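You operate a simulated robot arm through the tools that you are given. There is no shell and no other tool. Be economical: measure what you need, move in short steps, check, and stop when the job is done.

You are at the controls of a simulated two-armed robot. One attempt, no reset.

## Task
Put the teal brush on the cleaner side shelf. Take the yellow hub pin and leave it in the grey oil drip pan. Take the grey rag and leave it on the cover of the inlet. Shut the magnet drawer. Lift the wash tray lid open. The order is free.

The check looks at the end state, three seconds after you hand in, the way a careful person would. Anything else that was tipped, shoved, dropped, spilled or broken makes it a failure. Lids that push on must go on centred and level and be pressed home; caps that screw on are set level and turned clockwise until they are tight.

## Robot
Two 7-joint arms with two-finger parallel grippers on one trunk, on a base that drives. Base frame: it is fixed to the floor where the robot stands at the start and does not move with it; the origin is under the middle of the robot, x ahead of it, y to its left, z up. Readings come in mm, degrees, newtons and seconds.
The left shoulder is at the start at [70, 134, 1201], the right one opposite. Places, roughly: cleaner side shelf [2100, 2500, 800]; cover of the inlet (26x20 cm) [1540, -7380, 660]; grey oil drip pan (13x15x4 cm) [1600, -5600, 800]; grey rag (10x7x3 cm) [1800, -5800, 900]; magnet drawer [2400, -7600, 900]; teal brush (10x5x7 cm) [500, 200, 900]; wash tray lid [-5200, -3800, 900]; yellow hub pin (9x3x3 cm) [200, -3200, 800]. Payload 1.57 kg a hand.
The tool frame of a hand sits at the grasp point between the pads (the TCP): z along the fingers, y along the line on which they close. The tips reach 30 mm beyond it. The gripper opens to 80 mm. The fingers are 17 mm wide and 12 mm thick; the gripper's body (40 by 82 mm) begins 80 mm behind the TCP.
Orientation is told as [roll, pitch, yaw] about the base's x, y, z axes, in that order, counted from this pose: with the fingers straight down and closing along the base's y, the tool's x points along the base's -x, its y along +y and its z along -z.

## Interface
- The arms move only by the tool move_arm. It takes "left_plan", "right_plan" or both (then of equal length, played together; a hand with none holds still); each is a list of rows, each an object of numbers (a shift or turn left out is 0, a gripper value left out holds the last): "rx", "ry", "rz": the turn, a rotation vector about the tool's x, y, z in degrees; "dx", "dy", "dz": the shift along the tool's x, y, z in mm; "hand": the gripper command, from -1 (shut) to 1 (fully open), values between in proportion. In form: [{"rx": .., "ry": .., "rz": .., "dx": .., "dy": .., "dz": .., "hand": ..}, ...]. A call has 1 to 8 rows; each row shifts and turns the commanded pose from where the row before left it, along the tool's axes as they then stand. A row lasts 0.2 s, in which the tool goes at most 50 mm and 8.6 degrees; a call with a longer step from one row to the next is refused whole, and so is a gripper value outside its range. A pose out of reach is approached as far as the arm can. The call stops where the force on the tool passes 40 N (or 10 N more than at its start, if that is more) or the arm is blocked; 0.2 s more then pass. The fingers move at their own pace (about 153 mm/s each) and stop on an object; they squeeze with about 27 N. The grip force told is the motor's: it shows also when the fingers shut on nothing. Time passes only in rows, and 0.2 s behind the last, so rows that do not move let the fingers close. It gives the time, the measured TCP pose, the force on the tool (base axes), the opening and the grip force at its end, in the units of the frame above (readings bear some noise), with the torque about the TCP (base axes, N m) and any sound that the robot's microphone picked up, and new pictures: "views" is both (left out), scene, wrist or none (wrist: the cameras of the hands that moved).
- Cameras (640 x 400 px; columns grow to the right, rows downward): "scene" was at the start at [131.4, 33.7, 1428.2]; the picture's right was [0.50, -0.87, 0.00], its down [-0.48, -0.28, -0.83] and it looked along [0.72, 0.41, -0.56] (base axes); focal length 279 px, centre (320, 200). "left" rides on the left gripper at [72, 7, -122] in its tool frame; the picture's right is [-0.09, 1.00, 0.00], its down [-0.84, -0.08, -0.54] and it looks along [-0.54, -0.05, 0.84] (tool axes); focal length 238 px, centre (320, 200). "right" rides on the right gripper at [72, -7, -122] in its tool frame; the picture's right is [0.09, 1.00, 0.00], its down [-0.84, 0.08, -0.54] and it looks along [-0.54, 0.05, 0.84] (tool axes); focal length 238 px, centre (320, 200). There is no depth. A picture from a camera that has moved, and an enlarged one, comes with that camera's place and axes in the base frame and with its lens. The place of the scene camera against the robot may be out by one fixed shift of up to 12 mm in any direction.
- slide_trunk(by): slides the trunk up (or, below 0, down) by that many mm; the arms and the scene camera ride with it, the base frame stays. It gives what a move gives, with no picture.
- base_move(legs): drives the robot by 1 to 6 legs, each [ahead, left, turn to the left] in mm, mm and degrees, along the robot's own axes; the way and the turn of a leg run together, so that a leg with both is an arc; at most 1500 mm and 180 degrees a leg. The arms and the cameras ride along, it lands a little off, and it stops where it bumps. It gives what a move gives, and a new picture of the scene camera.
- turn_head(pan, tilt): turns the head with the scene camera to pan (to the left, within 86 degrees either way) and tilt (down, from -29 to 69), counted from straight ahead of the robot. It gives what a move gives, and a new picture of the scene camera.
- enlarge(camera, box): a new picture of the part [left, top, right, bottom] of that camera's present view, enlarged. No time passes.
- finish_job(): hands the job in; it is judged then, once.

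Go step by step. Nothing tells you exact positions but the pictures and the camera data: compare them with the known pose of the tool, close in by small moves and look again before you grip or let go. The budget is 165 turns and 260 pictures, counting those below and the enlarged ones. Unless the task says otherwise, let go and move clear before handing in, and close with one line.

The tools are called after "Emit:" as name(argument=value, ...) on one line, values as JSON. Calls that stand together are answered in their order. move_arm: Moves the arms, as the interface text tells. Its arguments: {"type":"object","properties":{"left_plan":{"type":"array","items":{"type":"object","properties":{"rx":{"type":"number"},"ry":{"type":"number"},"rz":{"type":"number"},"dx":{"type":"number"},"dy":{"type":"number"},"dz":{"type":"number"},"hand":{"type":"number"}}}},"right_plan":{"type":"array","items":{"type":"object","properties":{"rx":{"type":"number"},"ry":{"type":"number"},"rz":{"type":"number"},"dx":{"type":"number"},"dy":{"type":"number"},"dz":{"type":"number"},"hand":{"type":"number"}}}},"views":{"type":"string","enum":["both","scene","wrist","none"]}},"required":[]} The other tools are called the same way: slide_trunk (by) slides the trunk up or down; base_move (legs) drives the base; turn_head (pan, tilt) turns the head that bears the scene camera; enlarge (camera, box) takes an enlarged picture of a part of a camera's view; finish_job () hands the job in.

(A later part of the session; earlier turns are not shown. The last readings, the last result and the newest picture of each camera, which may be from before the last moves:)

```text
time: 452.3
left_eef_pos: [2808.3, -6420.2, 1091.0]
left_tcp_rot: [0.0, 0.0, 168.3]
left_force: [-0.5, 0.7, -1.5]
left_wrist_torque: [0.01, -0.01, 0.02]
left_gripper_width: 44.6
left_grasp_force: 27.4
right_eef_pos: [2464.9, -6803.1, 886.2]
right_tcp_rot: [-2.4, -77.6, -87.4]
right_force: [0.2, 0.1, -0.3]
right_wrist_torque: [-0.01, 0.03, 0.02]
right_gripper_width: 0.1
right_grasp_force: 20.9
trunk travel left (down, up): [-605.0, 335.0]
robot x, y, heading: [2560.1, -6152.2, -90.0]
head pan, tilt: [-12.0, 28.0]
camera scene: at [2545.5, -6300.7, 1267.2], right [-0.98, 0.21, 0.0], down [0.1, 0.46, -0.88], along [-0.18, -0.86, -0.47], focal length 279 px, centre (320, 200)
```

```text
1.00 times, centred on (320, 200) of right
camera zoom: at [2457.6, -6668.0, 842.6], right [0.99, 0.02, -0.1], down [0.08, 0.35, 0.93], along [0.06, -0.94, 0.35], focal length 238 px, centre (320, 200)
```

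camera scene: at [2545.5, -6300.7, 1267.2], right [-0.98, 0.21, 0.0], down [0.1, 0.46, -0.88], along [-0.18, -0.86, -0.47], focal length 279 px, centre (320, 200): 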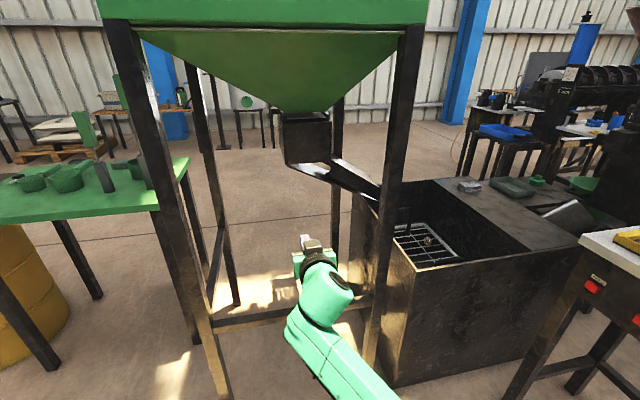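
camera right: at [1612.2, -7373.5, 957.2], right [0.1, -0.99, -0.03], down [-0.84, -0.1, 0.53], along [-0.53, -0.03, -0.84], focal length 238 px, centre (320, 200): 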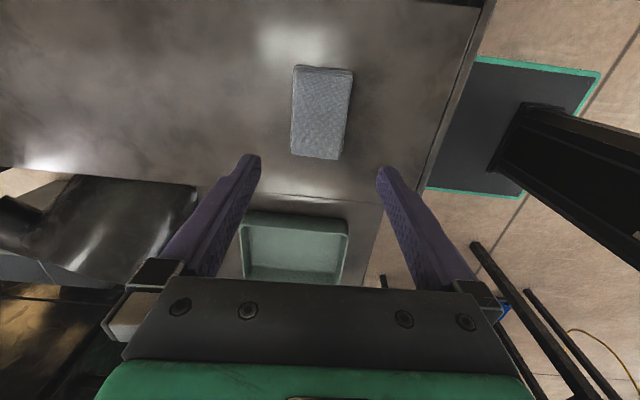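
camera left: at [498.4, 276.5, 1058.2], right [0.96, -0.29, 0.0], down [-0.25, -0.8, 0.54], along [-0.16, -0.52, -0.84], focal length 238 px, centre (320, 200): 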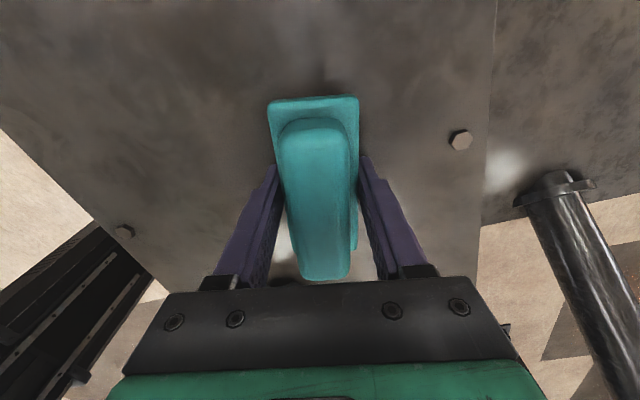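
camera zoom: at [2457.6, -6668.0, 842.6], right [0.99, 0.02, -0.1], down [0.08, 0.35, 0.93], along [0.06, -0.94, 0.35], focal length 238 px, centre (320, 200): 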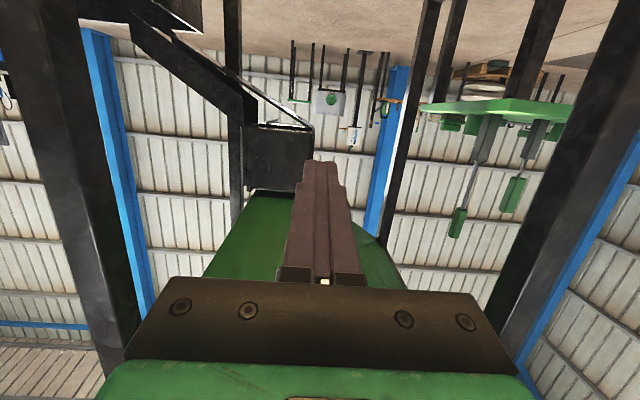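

From this angle the front panel is fixed; the hinted drawer position (y≈-7600) suggests it is pulled out at the rear of the box. I drive around behind again, keeping the forward-pointing pose, to look.

Emit:
base_move(legs=[[0, 0, 90], [1400, 0, 0], [1400, 0, 0], [1250, 0, 0], [0, 0, -90], [1100, 0, 0]])

Emit:
base_move(legs=[[1200, 0, 0], [0, 0, -90], [1400, 0, 0], [1400, 0, 0], [1000, 0, 0]])

Emit:
turn_head(pan=-40, tilt=15)

```text
time: 484.9
left_eef_pos: [7025.1, -7297.6, 1092.1]
left_tcp_rot: [0.1, 0.1, 173.6]
left_force: [-0.1, -0.2, -1.6]
left_wrist_torque: [0.02, 0.02, 0.0]
left_gripper_width: 44.4
left_grasp_force: 27.4
right_eef_pos: [6719.7, -7706.8, 885.8]
right_tcp_rot: [-2.5, -77.5, -82.2]
right_force: [0.7, -0.2, -0.2]
right_wrist_torque: [0.05, 0.02, -0.02]
right_gripper_width: 0.0
right_grasp_force: 22.0
trunk travel left (down, up): [-605.0, 335.0]
robot x, y, heading: [6755.7, -7048.1, -84.8]
head pan, tilt: [-12.0, 28.0]
camera scene: at [6753.0, -7201.0, 1267.2], right [-0.99, 0.12, 0.0], down [0.05, 0.47, -0.88], along [-0.1, -0.88, -0.47], focal length 279 px, centre (320, 200)
```

scene: 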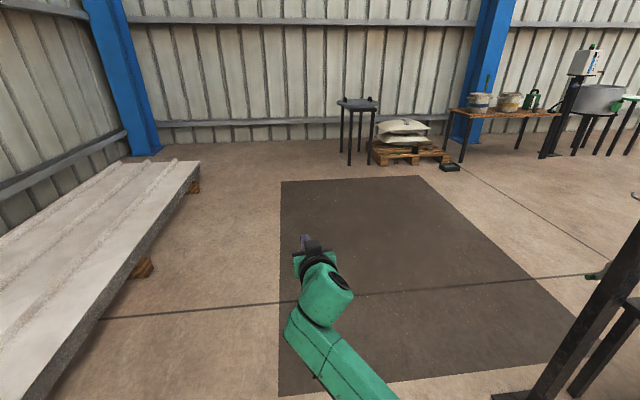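

```text
time: 512.7
left_eef_pos: [2863.0, -8953.3, 1091.3]
left_tcp_rot: [0.1, 0.2, 84.7]
left_force: [0.2, 0.0, -1.0]
left_wrist_torque: [-0.02, -0.01, 0.03]
left_gripper_width: 44.7
left_grasp_force: 27.1
right_eef_pos: [2444.6, -8657.1, 887.0]
right_tcp_rot: [-2.5, -77.6, -171.0]
right_force: [0.8, 0.0, 0.2]
right_wrist_torque: [0.04, -0.01, 0.01]
right_gripper_width: 0.1
right_grasp_force: 20.9
trunk travel left (down, up): [-605.0, 335.0]
robot x, y, heading: [3104.6, -8676.7, -173.4]
head pan, tilt: [-12.0, 28.0]
camera scene: at [2967.9, -8685.6, 1267.2], right [0.09, 1.0, 0.0], down [0.47, -0.04, -0.88], along [-0.88, 0.08, -0.47], focal length 279 px, centre (320, 200)
```

scene: 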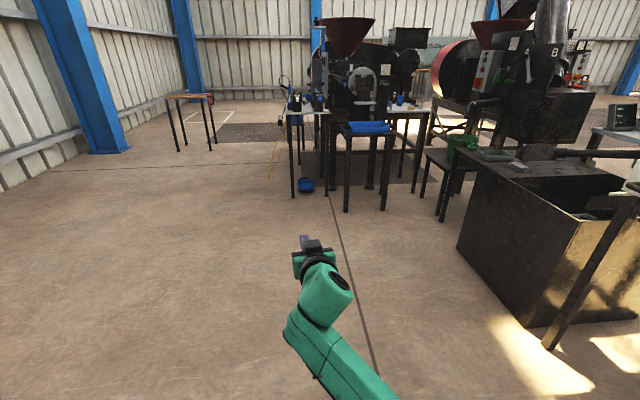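

```text
time: 513.6
left_eef_pos: [2864.6, -8955.2, 1092.9]
left_tcp_rot: [0.1, 0.1, 84.8]
left_force: [0.1, 0.1, -1.2]
left_wrist_torque: [0.01, -0.03, 0.02]
left_gripper_width: 44.4
left_grasp_force: 27.3
right_eef_pos: [2446.7, -8657.2, 887.2]
right_tcp_rot: [-2.5, -77.5, -171.0]
right_force: [-0.5, -0.6, 0.4]
right_wrist_torque: [-0.05, -0.03, -0.04]
right_gripper_width: 0.0
right_grasp_force: 21.2
trunk travel left (down, up): [-605.0, 335.0]
robot x, y, heading: [3104.9, -8675.9, -173.4]
head pan, tilt: [-40.0, 15.0]
camera scene: at [2980.7, -8642.9, 1288.2], right [0.55, 0.83, 0.0], down [0.22, -0.14, -0.97], along [-0.81, 0.53, -0.26], focal length 279 px, centre (320, 200)
```

scene: 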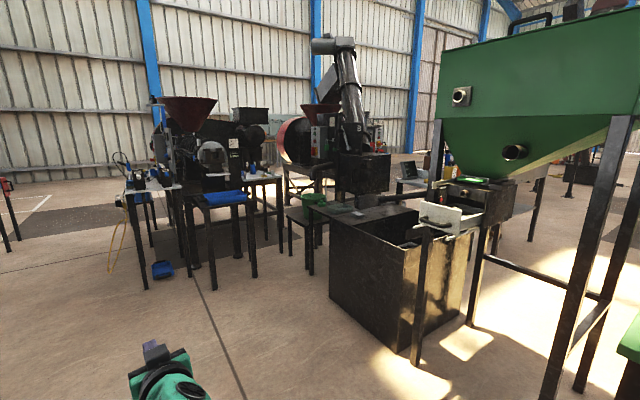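

There is the drawer: a pale front with a black handle, pulled out to the rear. I enlarge it.

Emit:
enlarge(camera="scene", box=[390, 150, 560, 270])

```text
3.33 times, centred on (475, 210) of scene
camera zoom: at [2980.7, -8642.9, 1288.2], right [0.55, 0.83, 0.0], down [0.22, -0.14, -0.97], along [-0.81, 0.53, -0.26], focal length 930 px, centre (-197, 167)
```

zoom: 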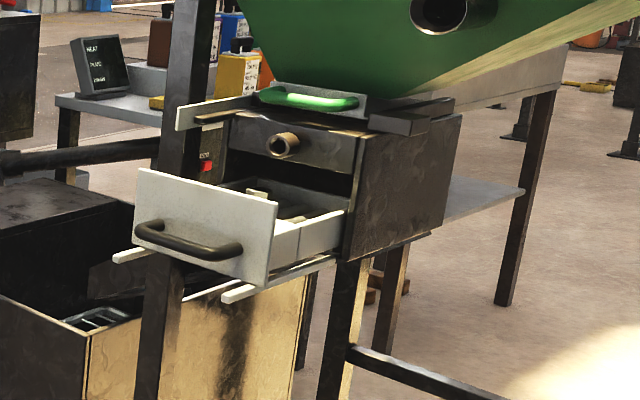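

The drawer front (with handle) is at about [2390, -7710, 950], to be pushed toward +y. I line up behind it.

Emit:
base_move(legs=[[0, 0, -96.6], [0, 815, 0]])

Emit:
turn_head(pan=-5, tilt=20)

```text
time: 522.1
left_eef_pos: [2031.3, -8403.2, 1091.8]
left_tcp_rot: [0.2, 0.1, -11.7]
left_force: [0.0, -0.6, -1.2]
left_wrist_torque: [0.01, 0.01, 0.0]
left_gripper_width: 44.6
left_grasp_force: 26.9
right_eef_pos: [2373.4, -8022.7, 885.0]
right_tcp_rot: [-2.5, -77.4, 92.6]
right_force: [0.3, 0.3, 0.0]
right_wrist_torque: [0.01, 0.0, -0.01]
right_gripper_width: 0.4
right_grasp_force: 21.2
trunk travel left (down, up): [-605.0, 335.0]
robot x, y, heading: [2279.6, -8674.9, 90.0]
head pan, tilt: [-40.0, 15.0]
camera scene: at [2342.9, -8563.7, 1288.3], right [0.77, -0.64, 0.0], down [-0.17, -0.2, -0.97], along [0.62, 0.74, -0.26], focal length 279 px, centre (320, 200)
```

scene: 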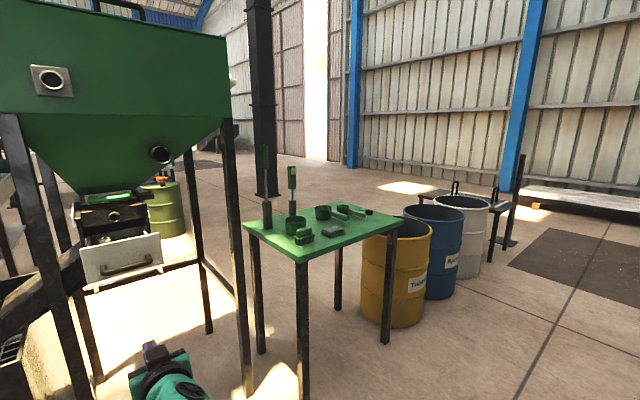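

```text
time: 523.1
left_eef_pos: [2030.8, -8405.5, 1092.4]
left_tcp_rot: [0.0, 0.2, -11.7]
left_force: [0.5, -0.3, -1.8]
left_wrist_torque: [0.0, -0.01, -0.01]
left_gripper_width: 44.8
left_grasp_force: 26.5
right_eef_pos: [2372.7, -8023.4, 887.2]
right_tcp_rot: [-2.4, -77.6, 92.6]
right_force: [0.2, -0.3, 0.0]
right_wrist_torque: [0.0, 0.0, -0.02]
right_gripper_width: 0.0
right_grasp_force: 21.0
trunk travel left (down, up): [-605.0, 335.0]
robot x, y, heading: [2279.9, -8673.6, 90.0]
head pan, tilt: [-5.0, 20.0]
camera scene: at [2291.1, -8542.5, 1280.1], right [1.0, -0.09, 0.0], down [-0.03, -0.34, -0.94], along [0.08, 0.94, -0.34], focal length 279 px, centre (320, 200)
```

scene: 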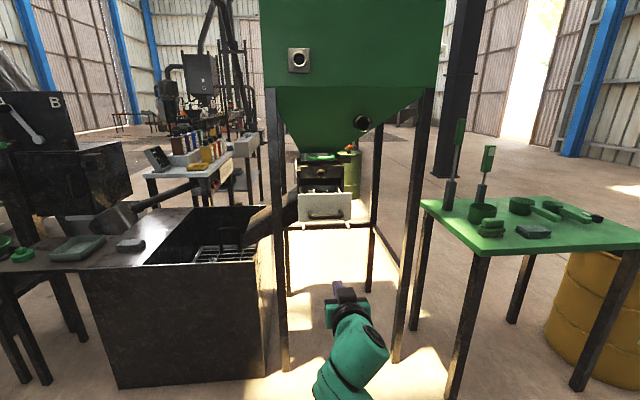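

Emit:
enlarge(camera="scene", box=[270, 140, 390, 240])

```text
4.00 times, centred on (330, 190) of scene
camera zoom: at [2291.1, -8542.5, 1280.1], right [1.0, -0.09, 0.0], down [-0.03, -0.34, -0.94], along [0.08, 0.94, -0.34], focal length 1116 px, centre (280, 240)
```

zoom: 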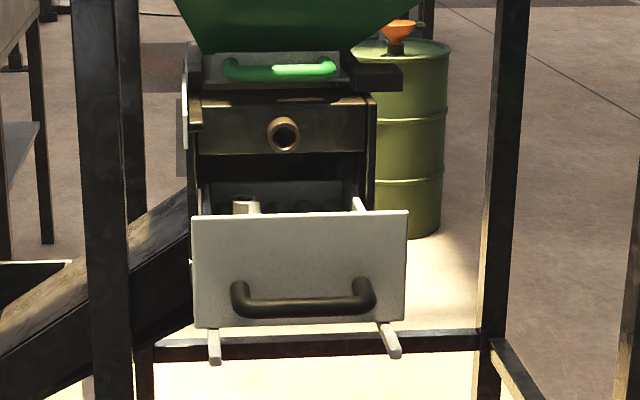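

I raise the hand to z≈966 (above the drawer handle) and approach.

Emit:
move_arm(right_plan=[{"dx": -39.5, "dz": -8.7}, {"dx": -39.5, "dz": -8.7}, {"dy": -5}], views="none")

Emit:
base_move(legs=[[255, 0, 0]])

Emit:
enlarge(camera="scene", box=[240, 120, 440, 280])

Emit:
enlarge(camera="right", box=[0, 0, 640, 400])

```text
time: 523.9
left_eef_pos: [2030.6, -8405.2, 1092.2]
left_tcp_rot: [0.0, 0.0, -11.7]
left_force: [0.1, 0.8, -1.1]
left_wrist_torque: [-0.02, 0.01, 0.01]
left_gripper_width: 44.6
left_grasp_force: 27.6
right_eef_pos: [2378.2, -8022.5, 967.6]
right_tcp_rot: [-2.5, -77.5, 92.5]
right_force: [0.1, 0.4, 0.2]
right_wrist_torque: [-0.03, -0.02, -0.01]
right_gripper_width: 0.0
right_grasp_force: 20.8
trunk travel left (down, up): [-605.0, 335.0]
robot x, y, heading: [2277.4, -8678.5, 90.3]
head pan, tilt: [-5.0, 20.0]
```

```text
time: 525.7
left_eef_pos: [2029.8, -8150.7, 1092.1]
left_tcp_rot: [0.1, 0.1, -11.5]
left_force: [0.0, -0.1, -0.3]
left_wrist_torque: [-0.03, -0.02, -0.04]
left_gripper_width: 44.7
left_grasp_force: 27.4
right_eef_pos: [2372.5, -7767.5, 967.6]
right_tcp_rot: [-2.4, -77.5, 92.9]
right_force: [-0.1, -0.1, -0.5]
right_wrist_torque: [0.01, 0.02, 0.01]
right_gripper_width: 0.1
right_grasp_force: 21.4
trunk travel left (down, up): [-605.0, 335.0]
robot x, y, heading: [2279.3, -8415.5, 90.3]
head pan, tilt: [-5.0, 20.0]
camera scene: at [2289.5, -8287.5, 1280.1], right [1.0, -0.08, 0.0], down [-0.03, -0.34, -0.94], along [0.08, 0.94, -0.34], focal length 279 px, centre (320, 200)
```

scene: 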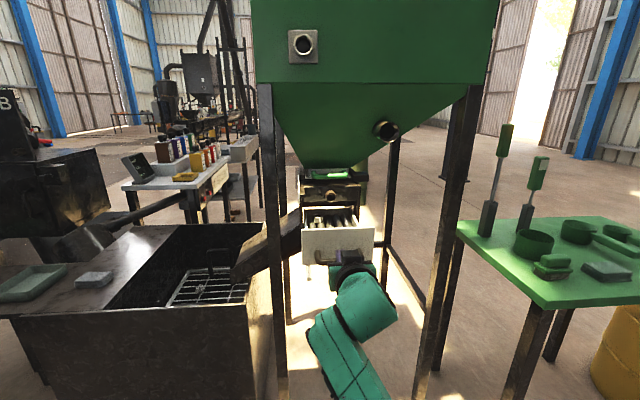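

```text
2.50 times, centred on (340, 200) of scene
camera zoom: at [2289.5, -8287.5, 1280.1], right [1.0, -0.08, 0.0], down [-0.03, -0.34, -0.94], along [0.08, 0.94, -0.34], focal length 697 px, centre (270, 200)
```

zoom: 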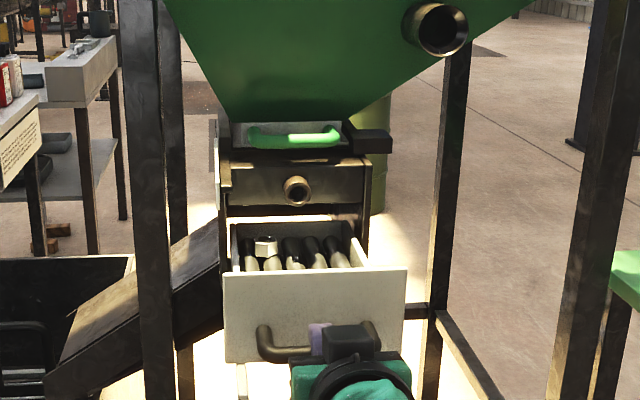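

```text
1.00 times, centred on (320, 200) of right
camera zoom: at [2382.1, -7902.0, 924.1], right [-0.99, -0.03, -0.1], down [-0.08, -0.35, 0.93], along [-0.06, 0.94, 0.35], focal length 238 px, centre (320, 200)
```

zoom: 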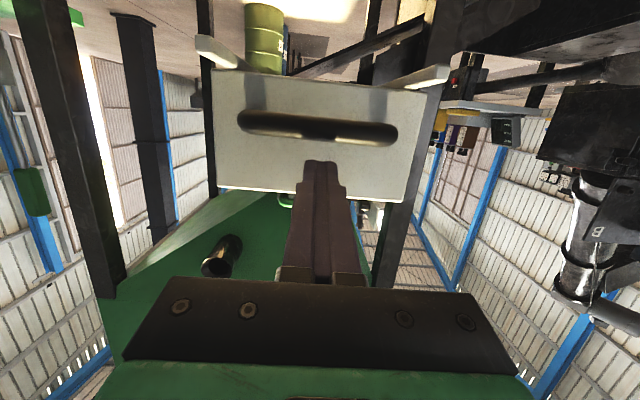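

The fingertips point at the upper half of the drawer front, above the handle, centred. I push forward with the arm.

Emit:
move_arm(right_plan=[{"dz": 19.5, "dx": -4.3}, {"dz": 19.5, "dx": -4.3}, {"dz": 19.5, "dx": -4.3}, {"dz": 19.5, "dx": -4.3}, {"dz": 19.5, "dx": -4.3}, {"dz": 19.5, "dx": -4.3}], views="wrist")

```text
time: 527.1
left_eef_pos: [2029.1, -8151.5, 1092.3]
left_tcp_rot: [0.1, 0.1, -11.5]
left_force: [0.2, -0.2, -0.6]
left_wrist_torque: [0.0, -0.02, 0.0]
left_gripper_width: 44.7
left_grasp_force: 27.3
right_eef_pos: [2373.7, -7646.4, 968.9]
right_tcp_rot: [-2.5, -77.6, 92.9]
right_force: [0.8, 0.8, 0.4]
right_wrist_torque: [0.02, 0.03, 0.05]
right_gripper_width: 0.1
right_grasp_force: 21.6
trunk travel left (down, up): [-605.0, 335.0]
robot x, y, heading: [2277.7, -8420.9, 90.3]
head pan, tilt: [-5.0, 20.0]
camera right: at [2381.5, -7780.8, 924.7], right [-0.99, -0.03, -0.1], down [-0.08, -0.35, 0.93], along [-0.06, 0.94, 0.35], focal length 238 px, centre (320, 200)
```

right: 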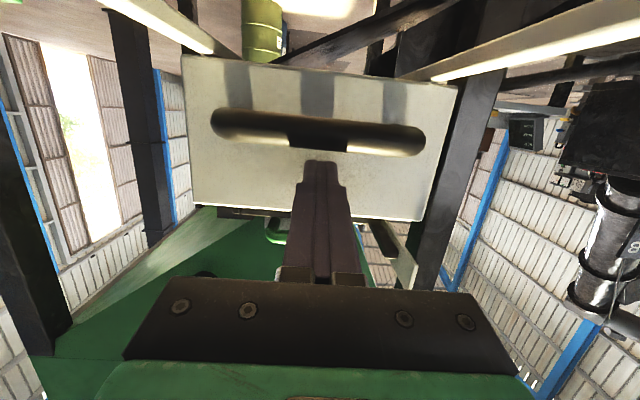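

The drawer is sliding in (about 80 mm so far). I continue with a short base move, then check.

Emit:
base_move(legs=[[60, 0, 0]])

Emit:
enlarge(camera="scene", box=[260, 120, 420, 260])

```text
time: 528.1
left_eef_pos: [2028.4, -8092.1, 1092.3]
left_tcp_rot: [0.1, 0.2, -11.3]
left_force: [-0.8, 0.6, -1.3]
left_wrist_torque: [-0.02, -0.02, 0.01]
left_gripper_width: 44.4
left_grasp_force: 27.2
right_eef_pos: [2372.3, -7587.8, 969.2]
right_tcp_rot: [-2.4, -77.6, 92.9]
right_force: [-0.5, 0.1, 0.2]
right_wrist_torque: [-0.02, 0.0, -0.04]
right_gripper_width: 0.3
right_grasp_force: 21.3
trunk travel left (down, up): [-605.0, 335.0]
robot x, y, heading: [2275.0, -8360.2, 90.2]
head pan, tilt: [-5.0, 20.0]
camera scene: at [2289.1, -8228.6, 1280.3], right [1.0, -0.08, 0.0], down [-0.03, -0.34, -0.94], along [0.08, 0.94, -0.34], focal length 279 px, centre (320, 200)
```

scene: 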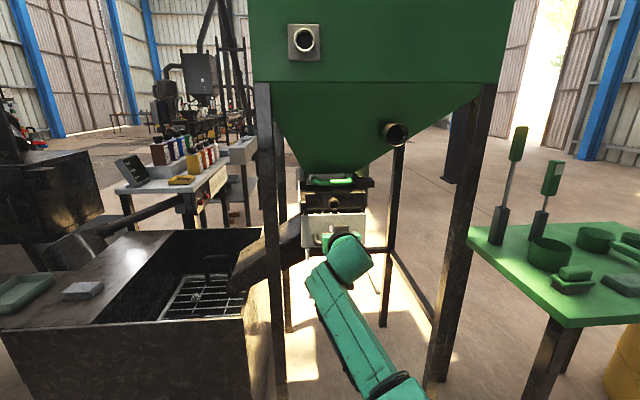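

```text
2.86 times, centred on (340, 190) of scene
camera zoom: at [2289.1, -8228.6, 1280.3], right [1.0, -0.08, 0.0], down [-0.03, -0.34, -0.94], along [0.08, 0.94, -0.34], focal length 797 px, centre (263, 229)
```

zoom: 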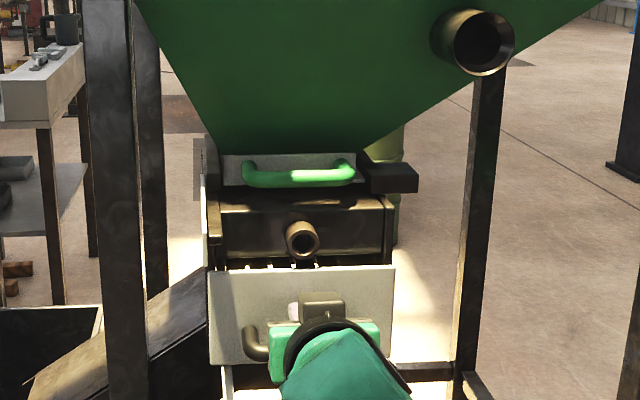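

Emit:
move_arm(right_plan=[{"dz": 9.8, "dx": -2.1}, {"dz": 9.8, "dx": -2.1}, {"dz": 9.8, "dx": -2.1}, {"dz": 9.8, "dx": -2.1}], views="wrist")

```text
time: 529.1
left_eef_pos: [2029.1, -8098.2, 1093.7]
left_tcp_rot: [0.5, 0.1, -11.4]
left_force: [-0.1, 0.3, -0.9]
left_wrist_torque: [0.0, 0.04, 0.01]
left_gripper_width: 44.8
left_grasp_force: 26.7
right_eef_pos: [2372.2, -7561.8, 970.0]
right_tcp_rot: [-2.3, -77.7, 92.8]
right_force: [-1.7, -33.4, -9.1]
right_wrist_torque: [-0.22, 0.28, 0.04]
right_gripper_width: 0.0
right_grasp_force: 21.3
right hand out of reach, approached as far as the arm can: row 4
trunk travel left (down, up): [-605.0, 335.0]
robot x, y, heading: [2277.7, -8359.6, 90.2]
head pan, tilt: [-5.0, 20.0]
camera right: at [2379.8, -7696.1, 926.5], right [-0.99, -0.03, -0.1], down [-0.08, -0.35, 0.93], along [-0.06, 0.94, 0.35], focal length 238 px, centre (320, 200)
```

right: 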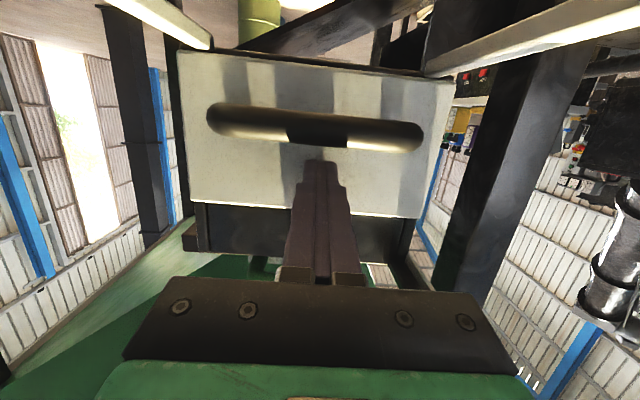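

Firm resistance (33 N): the drawer seems shut. I withdraw and inspect.

Emit:
move_arm(right_plan=[{"dz": -20, "dx": 4.3}, {"dz": -40, "dx": 8.6}, {"dz": -40, "dx": 8.6}], views="none")

Emit:
base_move(legs=[[-300, 0, 0]])

Emit:
enlarge(camera="scene", box=[260, 120, 420, 260])

```text
time: 529.9
left_eef_pos: [2027.7, -8090.8, 1091.3]
left_tcp_rot: [0.1, 0.1, -11.4]
left_force: [0.4, 0.6, -1.3]
left_wrist_torque: [-0.01, -0.02, 0.03]
left_gripper_width: 44.5
left_grasp_force: 26.9
right_eef_pos: [2376.0, -7658.4, 969.0]
right_tcp_rot: [-3.2, -77.5, 93.4]
right_force: [-0.4, -0.2, 0.2]
right_wrist_torque: [-0.01, -0.01, 0.03]
right_gripper_width: 0.0
right_grasp_force: 21.4
trunk travel left (down, up): [-605.0, 335.0]
robot x, y, heading: [2281.7, -8357.3, 90.5]
head pan, tilt: [-5.0, 20.0]
```

```text
time: 532.0
left_eef_pos: [2030.2, -8391.1, 1090.9]
left_tcp_rot: [0.1, 0.2, -11.5]
left_force: [0.1, 0.3, -0.4]
left_wrist_torque: [0.0, -0.01, 0.01]
left_gripper_width: 44.5
left_grasp_force: 27.3
right_eef_pos: [2378.2, -7958.8, 967.4]
right_tcp_rot: [-2.5, -77.5, 93.0]
right_force: [-0.5, -0.1, -0.1]
right_wrist_torque: [-0.01, 0.01, -0.01]
right_gripper_width: 0.1
right_grasp_force: 21.2
trunk travel left (down, up): [-605.0, 335.0]
robot x, y, heading: [2280.5, -8658.8, 90.5]
head pan, tilt: [-5.0, 20.0]
camera scene: at [2290.9, -8527.9, 1280.1], right [1.0, -0.08, 0.0], down [-0.03, -0.34, -0.94], along [0.08, 0.94, -0.34], focal length 279 px, centre (320, 200)
```

scene: 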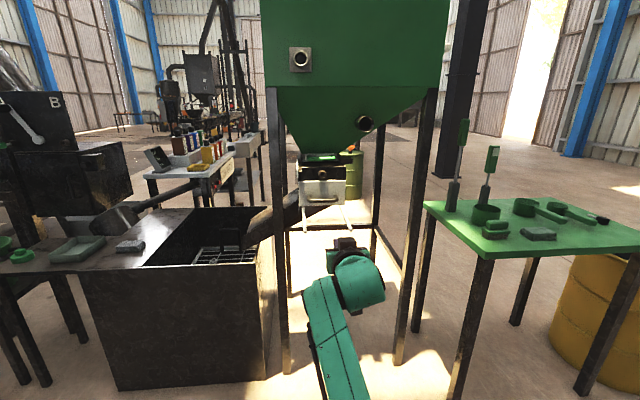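

```text
2.86 times, centred on (340, 190) of scene
camera zoom: at [2290.9, -8527.9, 1280.1], right [1.0, -0.08, 0.0], down [-0.03, -0.34, -0.94], along [0.08, 0.94, -0.34], focal length 797 px, centre (263, 229)
```

zoom: 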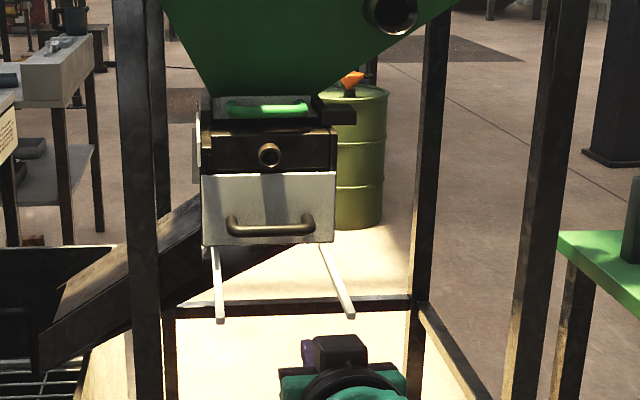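

The drawer is shut flush. I fold the right arm back to a compact posture, raise the trunk, and start the drive to the cleaner.

Emit:
move_arm(right_plan=[{"dx": 9, "dz": -45}, {"ry": 8.5}, {"ry": 8.5}, {"ry": 8.5}, {"dx": 20, "dz": -32}, {"ry": 8.5}, {"dx": 30, "dz": -30}, {"ry": 8.5}], views="none")

Emit:
move_arm(right_plan=[{"ry": 8.5}, {"ry": 8.5}, {"ry": 8.5}, {"ry": 8.5}, {"dx": 40}, {"dx": 40}], views="none")

Emit:
slide_trunk(by=250)

Emit:
base_move(legs=[[0, 0, -90], [1450, 0, 0], [1450, 0, 0], [1400, 0, 0], [0, 0, 90], [1150, 0, 0]])

```text
time: 533.8
left_eef_pos: [2030.6, -8390.0, 1091.2]
left_tcp_rot: [0.0, 0.1, -11.5]
left_force: [0.0, 0.0, -1.2]
left_wrist_torque: [-0.03, -0.02, -0.03]
left_gripper_width: 44.6
left_grasp_force: 26.9
right_eef_pos: [2380.0, -8082.5, 971.9]
right_tcp_rot: [-1.2, -34.8, 90.9]
right_force: [-0.9, -0.2, -0.8]
right_wrist_torque: [-0.02, 0.01, 0.03]
right_gripper_width: 0.0
right_grasp_force: 21.3
trunk travel left (down, up): [-605.0, 335.0]
robot x, y, heading: [2279.7, -8664.5, 90.3]
head pan, tilt: [-5.0, 20.0]
```

```text
time: 535.2
left_eef_pos: [2032.0, -8392.2, 1091.9]
left_tcp_rot: [0.1, 0.1, -11.5]
left_force: [-0.5, 0.2, -0.8]
left_wrist_torque: [-0.02, 0.0, 0.0]
left_gripper_width: 44.6
left_grasp_force: 27.1
right_eef_pos: [2378.9, -8076.9, 968.8]
right_tcp_rot: [-0.5, -1.1, 90.4]
right_force: [-0.2, 0.2, -0.7]
right_wrist_torque: [0.02, -0.01, 0.01]
right_gripper_width: 0.0
right_grasp_force: 21.0
right hand out of reach, approached as far as the arm can: row 1, 2, 5, 6
trunk travel left (down, up): [-605.0, 335.0]
robot x, y, heading: [2278.3, -8661.7, 90.4]
head pan, tilt: [-5.0, 20.0]
```

```text
time: 537.7
left_eef_pos: [2030.6, -8392.3, 1342.4]
left_tcp_rot: [0.1, 0.1, -11.4]
left_force: [-0.8, -0.1, -1.6]
left_wrist_torque: [-0.01, -0.02, 0.0]
left_gripper_width: 44.6
left_grasp_force: 26.8
right_eef_pos: [2376.8, -8076.8, 1218.4]
right_tcp_rot: [-0.7, -1.0, 90.4]
right_force: [-0.1, -0.2, -0.2]
right_wrist_torque: [0.01, 0.01, -0.02]
right_gripper_width: 0.0
right_grasp_force: 21.4
trunk travel left (down, up): [-855.0, 85.0]
robot x, y, heading: [2281.6, -8659.6, 90.4]
head pan, tilt: [-5.0, 20.0]
```

```text
time: 571.4
left_eef_pos: [6262.3, -7080.2, 1341.9]
left_tcp_rot: [0.0, 0.0, -9.2]
left_force: [-0.1, -0.1, -0.7]
left_wrist_torque: [-0.08, -0.03, 0.01]
left_gripper_width: 44.5
left_grasp_force: 26.9
right_eef_pos: [6599.4, -6751.9, 1219.1]
right_tcp_rot: [-0.7, -1.0, 92.6]
right_force: [1.0, -0.4, 0.1]
right_wrist_torque: [0.02, -0.04, 0.01]
right_gripper_width: 0.1
right_grasp_force: 21.3
trunk travel left (down, up): [-855.0, 85.0]
robot x, y, heading: [6519.8, -7340.8, 92.4]
head pan, tilt: [-5.0, 20.0]
camera scene: at [6527.3, -7206.6, 1530.2], right [1.0, -0.04, 0.0], down [-0.02, -0.34, -0.94], along [0.04, 0.94, -0.34], focal length 279 px, centre (320, 200)
```

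scene: 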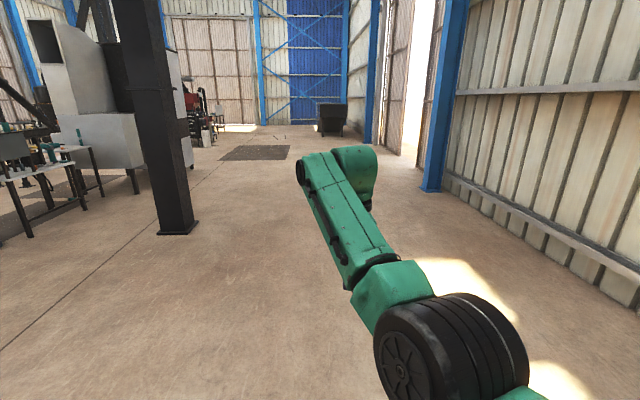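

A clear north–south aisle runs east of the machines, with the red cleaner in the distance. I drive north along it.

Emit:
base_move(legs=[[1450, 50, 0], [1450, 50, 0], [1450, 50, 0], [1450, 50, 0], [1450, 50, 0]])

Emit:
turn_head(pan=50, tilt=12)

```text
time: 606.0
left_eef_pos: [5791.9, 199.2, 1341.5]
left_tcp_rot: [0.0, 0.1, -10.2]
left_force: [-0.1, -0.1, -1.2]
left_wrist_torque: [0.03, -0.05, 0.05]
left_gripper_width: 44.7
left_grasp_force: 27.5
right_eef_pos: [6131.5, 522.6, 1219.5]
right_tcp_rot: [-0.6, -1.1, 91.7]
right_force: [-0.2, 0.5, 0.6]
right_wrist_torque: [0.05, 0.01, 0.01]
right_gripper_width: 0.0
right_grasp_force: 21.3
trunk travel left (down, up): [-855.0, 85.0]
robot x, y, heading: [6046.5, -59.8, 91.4]
head pan, tilt: [-5.0, 20.0]
camera scene: at [6054.8, 69.4, 1530.2], right [1.0, -0.06, 0.0], down [-0.02, -0.34, -0.94], along [0.06, 0.94, -0.34], focal length 279 px, centre (320, 200)
```

scene: 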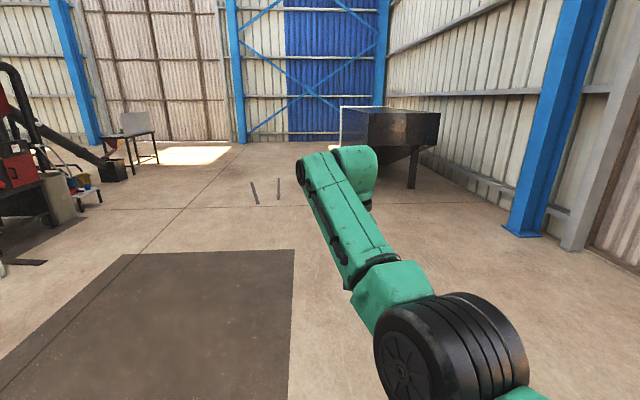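

```text
time: 607.2
left_eef_pos: [5791.2, 201.2, 1342.5]
left_tcp_rot: [0.2, 0.1, -10.2]
left_force: [0.0, 0.6, -0.6]
left_wrist_torque: [0.0, 0.0, 0.0]
left_gripper_width: 44.4
left_grasp_force: 26.8
right_eef_pos: [6131.7, 523.5, 1218.8]
right_tcp_rot: [-0.6, -1.2, 91.8]
right_force: [0.5, -1.4, -0.1]
right_wrist_torque: [0.02, 0.0, 0.0]
right_gripper_width: 0.0
right_grasp_force: 21.7
trunk travel left (down, up): [-855.0, 85.0]
robot x, y, heading: [6046.5, -64.8, 91.5]
head pan, tilt: [50.0, 12.0]
camera scene: at [5976.2, 35.1, 1543.1], right [0.62, 0.78, 0.0], down [0.16, -0.13, -0.98], along [-0.77, 0.61, -0.21], focal length 279 px, centre (320, 200)
```

scene: 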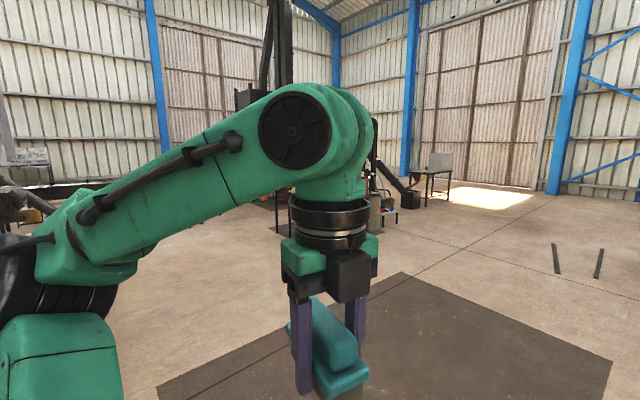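

Emit:
base_move(legs=[[0, 0, 58], [1300, 0, 0]])

Emit:
turn_head(pan=5, tilt=15)

```text
time: 616.3
left_eef_pos: [4569.4, 507.3, 1342.5]
left_tcp_rot: [0.2, 0.1, 48.3]
left_force: [0.3, 0.5, -1.4]
left_wrist_torque: [0.01, -0.02, -0.01]
left_gripper_width: 44.6
left_grasp_force: 27.6
right_eef_pos: [4471.8, 964.4, 1220.4]
right_tcp_rot: [-0.6, -1.1, 150.2]
right_force: [-0.4, -0.1, -0.4]
right_wrist_torque: [0.0, 0.0, 0.02]
right_gripper_width: 0.3
right_grasp_force: 21.1
trunk travel left (down, up): [-855.0, 85.0]
robot x, y, heading: [4926.0, 585.7, 150.3]
head pan, tilt: [50.0, 12.0]
camera scene: at [4800.1, 568.4, 1543.2], right [-0.34, 0.94, 0.0], down [0.2, 0.07, -0.98], along [-0.92, -0.34, -0.21], focal length 279 px, centre (320, 200)
```

scene: 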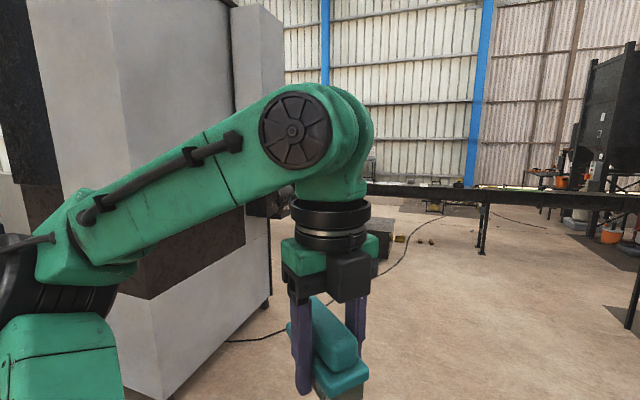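

```text
time: 617.4
left_eef_pos: [4569.2, 506.1, 1341.3]
left_tcp_rot: [0.2, 0.1, 48.3]
left_force: [0.1, -0.7, -1.3]
left_wrist_torque: [0.03, -0.02, 0.01]
left_gripper_width: 44.7
left_grasp_force: 26.6
right_eef_pos: [4471.1, 965.2, 1219.7]
right_tcp_rot: [-0.6, -1.1, 150.3]
right_force: [-0.2, 0.6, 0.7]
right_wrist_torque: [0.01, -0.05, 0.02]
right_gripper_width: 0.0
right_grasp_force: 21.6
trunk travel left (down, up): [-855.0, 85.0]
robot x, y, heading: [4927.3, 587.3, 150.2]
head pan, tilt: [5.0, 15.0]
camera scene: at [4802.2, 640.1, 1538.3], right [0.42, 0.91, 0.0], down [0.23, -0.11, -0.97], along [-0.88, 0.41, -0.26], focal length 279 px, centre (320, 200)
```

scene: 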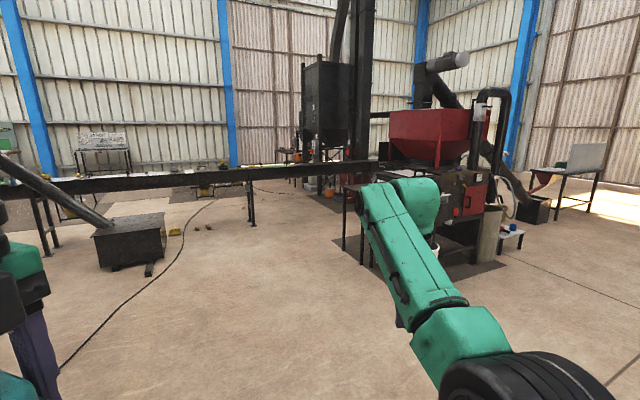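

The cleaner's side shelf is the small table to the left of the red machine (legs near [1967…2325, 2320]). I drive to its south side.

Emit:
base_move(legs=[[0, 0, 9], [1400, 0, 0], [1350, 0, 0], [0, 0, -69]])

Emit:
turn_head(pan=10, tilt=30)

```text
time: 634.4
left_eef_pos: [2113.7, 1822.7, 1341.9]
left_tcp_rot: [0.1, 0.1, -12.5]
left_force: [-0.7, -0.8, -1.9]
left_wrist_torque: [0.01, -0.03, -0.01]
left_gripper_width: 44.4
left_grasp_force: 26.8
right_eef_pos: [2466.1, 2130.3, 1218.7]
right_tcp_rot: [-0.6, -1.1, 89.4]
right_force: [0.1, 0.4, 0.4]
right_wrist_torque: [0.0, 0.03, 0.01]
right_gripper_width: 0.0
right_grasp_force: 21.3
trunk travel left (down, up): [-855.0, 85.0]
robot x, y, heading: [2359.8, 1547.7, 89.1]
head pan, tilt: [5.0, 15.0]
camera scene: at [2354.7, 1681.6, 1538.3], right [1.0, 0.07, 0.0], down [0.02, -0.26, -0.97], along [-0.07, 0.96, -0.26], focal length 279 px, centre (320, 200)
```

scene: 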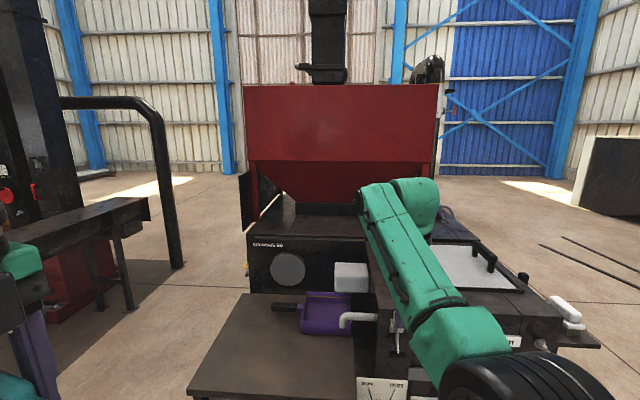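

```text
time: 635.2
left_eef_pos: [2113.5, 1822.7, 1342.4]
left_tcp_rot: [0.1, 0.1, -12.6]
left_force: [0.5, 0.6, -0.3]
left_wrist_torque: [0.0, -0.02, -0.05]
left_gripper_width: 44.4
left_grasp_force: 26.2
right_eef_pos: [2466.6, 2130.2, 1218.6]
right_tcp_rot: [-0.6, -0.9, 89.4]
right_force: [-0.1, 0.3, 0.2]
right_wrist_torque: [-0.03, -0.02, 0.01]
right_gripper_width: 0.0
right_grasp_force: 21.6
trunk travel left (down, up): [-855.0, 85.0]
robot x, y, heading: [2357.7, 1548.5, 89.5]
head pan, tilt: [10.0, 30.0]
camera scene: at [2347.6, 1677.9, 1514.1], right [0.99, 0.16, 0.0], down [0.08, -0.49, -0.87], along [-0.14, 0.86, -0.5], focal length 279 px, centre (320, 200)
```

scene: 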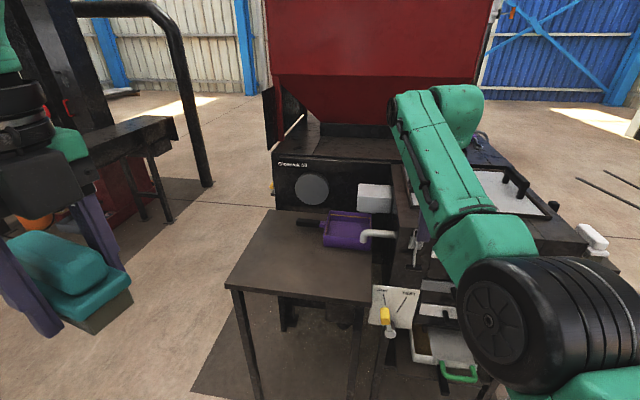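

The shelf spans about x 1935–2410, y 2295–2755 with a purple scoop at its back right. I move in so the free front-left part is before the left arm.

Emit:
base_move(legs=[[390, 110, 0]])

Emit:
turn_head(pan=15, tilt=45)

```text
time: 637.7
left_eef_pos: [2012.8, 2213.5, 1342.6]
left_tcp_rot: [0.2, 0.2, -12.7]
left_force: [1.0, 0.8, -1.2]
left_wrist_torque: [0.03, -0.01, -0.01]
left_gripper_width: 44.8
left_grasp_force: 27.4
right_eef_pos: [2366.0, 2521.2, 1219.7]
right_tcp_rot: [-0.5, -1.2, 89.4]
right_force: [0.5, -0.3, -0.4]
right_wrist_torque: [0.03, -0.03, -0.01]
right_gripper_width: 0.0
right_grasp_force: 21.5
trunk travel left (down, up): [-855.0, 85.0]
robot x, y, heading: [2255.2, 1941.3, 89.3]
head pan, tilt: [10.0, 30.0]
camera scene: at [2246.1, 2067.8, 1514.3], right [0.99, 0.16, 0.0], down [0.08, -0.49, -0.87], along [-0.14, 0.86, -0.5], focal length 279 px, centre (320, 200)
```

scene: 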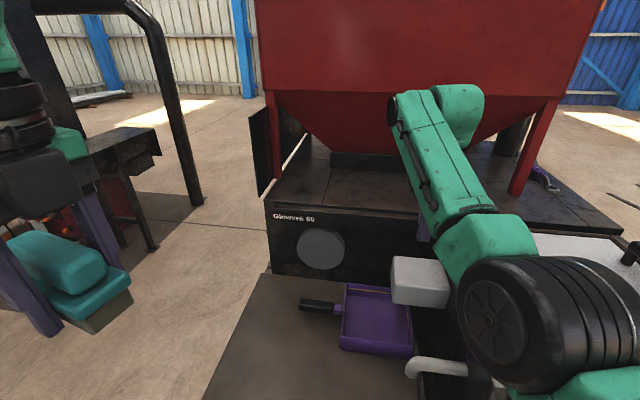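

```text
time: 638.5
left_eef_pos: [2010.9, 2214.6, 1341.0]
left_tcp_rot: [0.1, 0.1, -12.6]
left_force: [0.9, 0.7, -0.6]
left_wrist_torque: [-0.02, -0.04, -0.01]
left_gripper_width: 44.5
left_grasp_force: 27.0
right_eef_pos: [2366.3, 2523.8, 1217.9]
right_tcp_rot: [-0.5, -1.0, 89.2]
right_force: [0.5, 0.7, -0.7]
right_wrist_torque: [0.02, 0.01, 0.03]
right_gripper_width: 0.0
right_grasp_force: 20.9
trunk travel left (down, up): [-855.0, 85.0]
robot x, y, heading: [2254.2, 1941.0, 89.3]
head pan, tilt: [15.0, 45.0]
camera scene: at [2239.9, 2060.1, 1491.5], right [0.97, 0.24, 0.0], down [0.17, -0.69, -0.71], along [-0.17, 0.69, -0.71], focal length 279 px, centre (320, 200)
```

scene: 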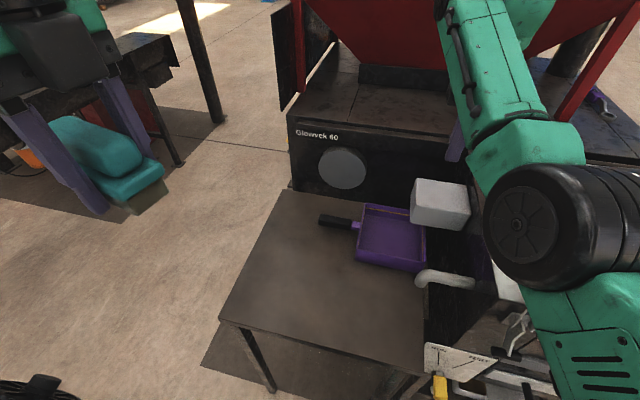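

Emit:
move_arm(left_plan=[{"dx": -6, "dy": 45.4}, {"dx": -6, "dy": 45.4}, {"dx": -6, "dy": 45.4}, {"dx": -6, "dy": 45.4}, {"dx": -6, "dy": 45.4}, {"dz": 45}, {"dz": 45}, {"dz": 45}], views="none")

Emit:
move_arm(left_plan=[{"dz": 45}, {"dz": 45}, {"dz": 45}, {"dz": 45}, {"dz": 45}], views="both")

```text
time: 640.3
left_eef_pos: [2085.1, 2425.3, 1200.6]
left_tcp_rot: [0.0, 0.0, -12.6]
left_force: [-0.5, 0.1, -1.7]
left_wrist_torque: [-0.03, -0.06, -0.03]
left_gripper_width: 44.6
left_grasp_force: 27.4
left hand out of reach, approached as far as the arm can: row 5
right_eef_pos: [2364.5, 2524.7, 1217.1]
right_tcp_rot: [-0.5, -1.0, 89.2]
right_force: [0.1, 0.0, 0.1]
right_wrist_torque: [-0.01, -0.01, -0.03]
right_gripper_width: 0.0
right_grasp_force: 21.1
trunk travel left (down, up): [-855.0, 85.0]
robot x, y, heading: [2253.2, 1940.7, 89.5]
head pan, tilt: [15.0, 45.0]
```

```text
time: 641.5
left_eef_pos: [2086.8, 2425.0, 975.9]
left_tcp_rot: [0.0, 0.2, -12.7]
left_force: [0.9, 0.1, -2.3]
left_wrist_torque: [0.02, -0.03, -0.01]
left_gripper_width: 44.6
left_grasp_force: 27.0
right_eef_pos: [2365.5, 2524.9, 1217.5]
right_tcp_rot: [-0.6, -1.0, 89.3]
right_force: [0.1, -0.5, -0.6]
right_wrist_torque: [-0.02, 0.01, 0.04]
right_gripper_width: 0.1
right_grasp_force: 21.1
trunk travel left (down, up): [-855.0, 85.0]
robot x, y, heading: [2257.4, 1939.6, 89.4]
head pan, tilt: [15.0, 45.0]
camera scene: at [2240.1, 2061.8, 1491.3], right [0.97, 0.24, 0.0], down [0.17, -0.69, -0.71], along [-0.17, 0.68, -0.71], focal length 279 px, centre (320, 200)
camera left: at [2017.7, 2447.2, 1096.7], right [0.31, 0.95, 0.0], down [0.8, -0.26, 0.54], along [0.51, -0.17, -0.84], focal length 238 px, centre (320, 200)
```

scene: 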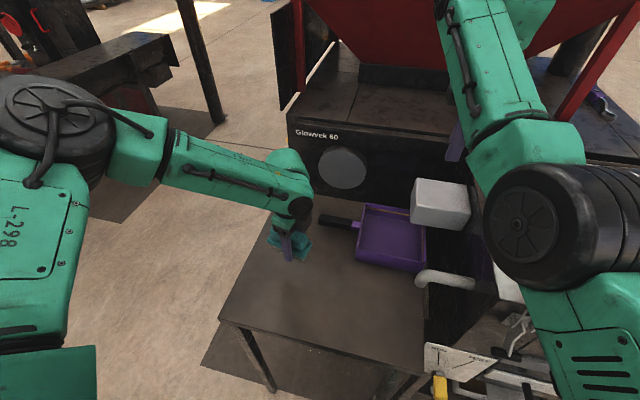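
left: 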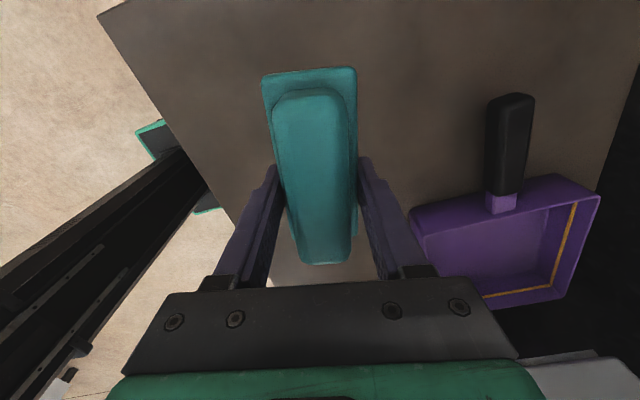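

Brush is above free shelf space, clear of the scoop. I lower it toward contact.

Emit:
move_arm(left_plan=[{"dz": 40}, {"dz": 30}, {"dz": 15}, {"dz": 10}, {"dz": 8}, {"dz": 6}, {"dz": 6}, {"dz": 6}], views="both")

```text
time: 643.3
left_eef_pos: [2051.3, 2379.8, 909.4]
left_tcp_rot: [0.2, 0.1, -12.6]
left_force: [-0.9, 0.0, -1.6]
left_wrist_torque: [0.0, -0.01, -0.04]
left_gripper_width: 44.3
left_grasp_force: 27.3
left hand out of reach, approached as far as the arm can: row 1, 2, 3, 4, 5, 6, 7, 8
right_eef_pos: [2365.3, 2522.7, 1218.9]
right_tcp_rot: [-0.6, -1.0, 89.2]
right_force: [0.7, 0.2, -0.1]
right_wrist_torque: [0.02, -0.01, 0.01]
right_gripper_width: 0.3
right_grasp_force: 20.8
trunk travel left (down, up): [-855.0, 85.0]
robot x, y, heading: [2254.8, 1939.4, 89.3]
head pan, tilt: [15.0, 45.0]
camera scene: at [2239.9, 2059.9, 1491.4], right [0.97, 0.24, 0.0], down [0.17, -0.69, -0.71], along [-0.17, 0.69, -0.71], focal length 279 px, centre (320, 200)
camera left: at [1983.0, 2401.1, 1031.7], right [0.31, 0.95, 0.0], down [0.8, -0.26, 0.54], along [0.52, -0.16, -0.84], focal length 238 px, centre (320, 200)
```

scene: 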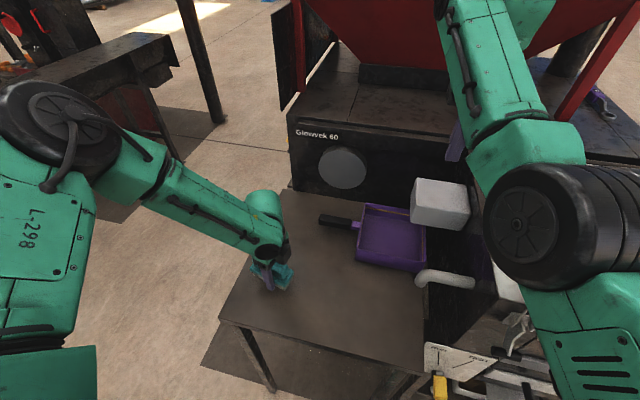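
left: 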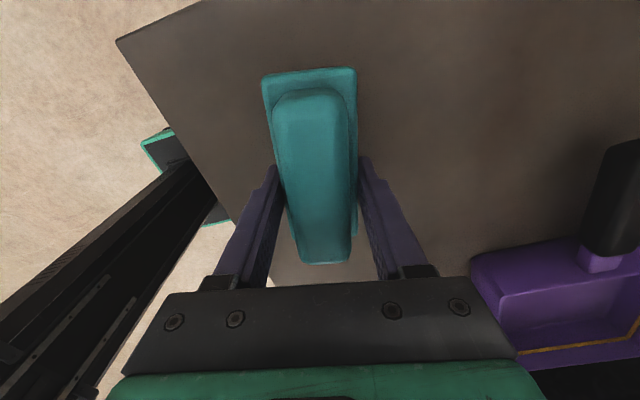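

I reached the arm's lower limit; lowering the trunk slightly instead.

Emit:
slide_trunk(by=-45)

Emit:
move_arm(left_plan=[{"dy": 15}, {"dy": 10}], views="wrist")

Emit:
enlarge(camera="scene", box=[200, 180, 360, 320])

```text
time: 644.0
left_eef_pos: [2051.6, 2379.0, 872.1]
left_tcp_rot: [0.2, 0.1, -12.6]
left_force: [-0.3, -2.8, 4.4]
left_wrist_torque: [-0.02, -0.21, -0.09]
left_gripper_width: 44.3
left_grasp_force: 27.4
right_eef_pos: [2364.4, 2521.2, 1179.3]
right_tcp_rot: [-0.5, -1.1, 89.2]
right_force: [0.0, -0.2, 0.1]
right_wrist_torque: [0.0, 0.0, -0.02]
right_gripper_width: 0.1
right_grasp_force: 21.9
trunk travel left (down, up): [-816.0, 124.0]
robot x, y, heading: [2254.0, 1944.1, 89.4]
head pan, tilt: [15.0, 45.0]
stopped: the force on the tool passed its limit (the readings are from after the stop); the commanded pose is now the measured one
```

```text
time: 644.6
left_eef_pos: [2052.5, 2395.1, 882.0]
left_tcp_rot: [0.4, 0.2, -12.6]
left_force: [0.2, 0.3, -0.6]
left_wrist_torque: [-0.02, -0.02, 0.0]
left_gripper_width: 44.6
left_grasp_force: 27.3
left hand out of reach, approached as far as the arm can: row 1, 2
right_eef_pos: [2364.4, 2522.2, 1179.4]
right_tcp_rot: [-0.5, -1.0, 89.2]
right_force: [0.4, 0.3, 0.2]
right_wrist_torque: [0.02, 0.01, 0.02]
right_gripper_width: 0.0
right_grasp_force: 21.2
trunk travel left (down, up): [-816.0, 124.0]
robot x, y, heading: [2254.5, 1944.1, 89.4]
head pan, tilt: [15.0, 45.0]
camera left: at [1983.7, 2416.9, 1004.8], right [0.31, 0.95, 0.01], down [0.8, -0.26, 0.54], along [0.51, -0.16, -0.84], focal length 238 px, centre (320, 200)
```

left: 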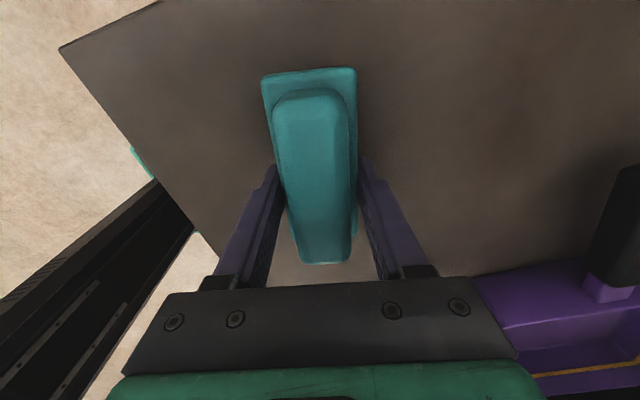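

```text
2.86 times, centred on (280, 250) of scene
camera zoom: at [2240.2, 2059.3, 1452.1], right [0.97, 0.24, 0.0], down [0.17, -0.69, -0.71], along [-0.17, 0.69, -0.71], focal length 797 px, centre (434, 57)
```

zoom: 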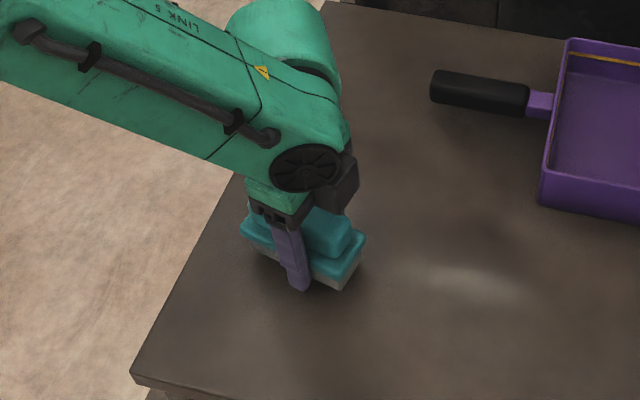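

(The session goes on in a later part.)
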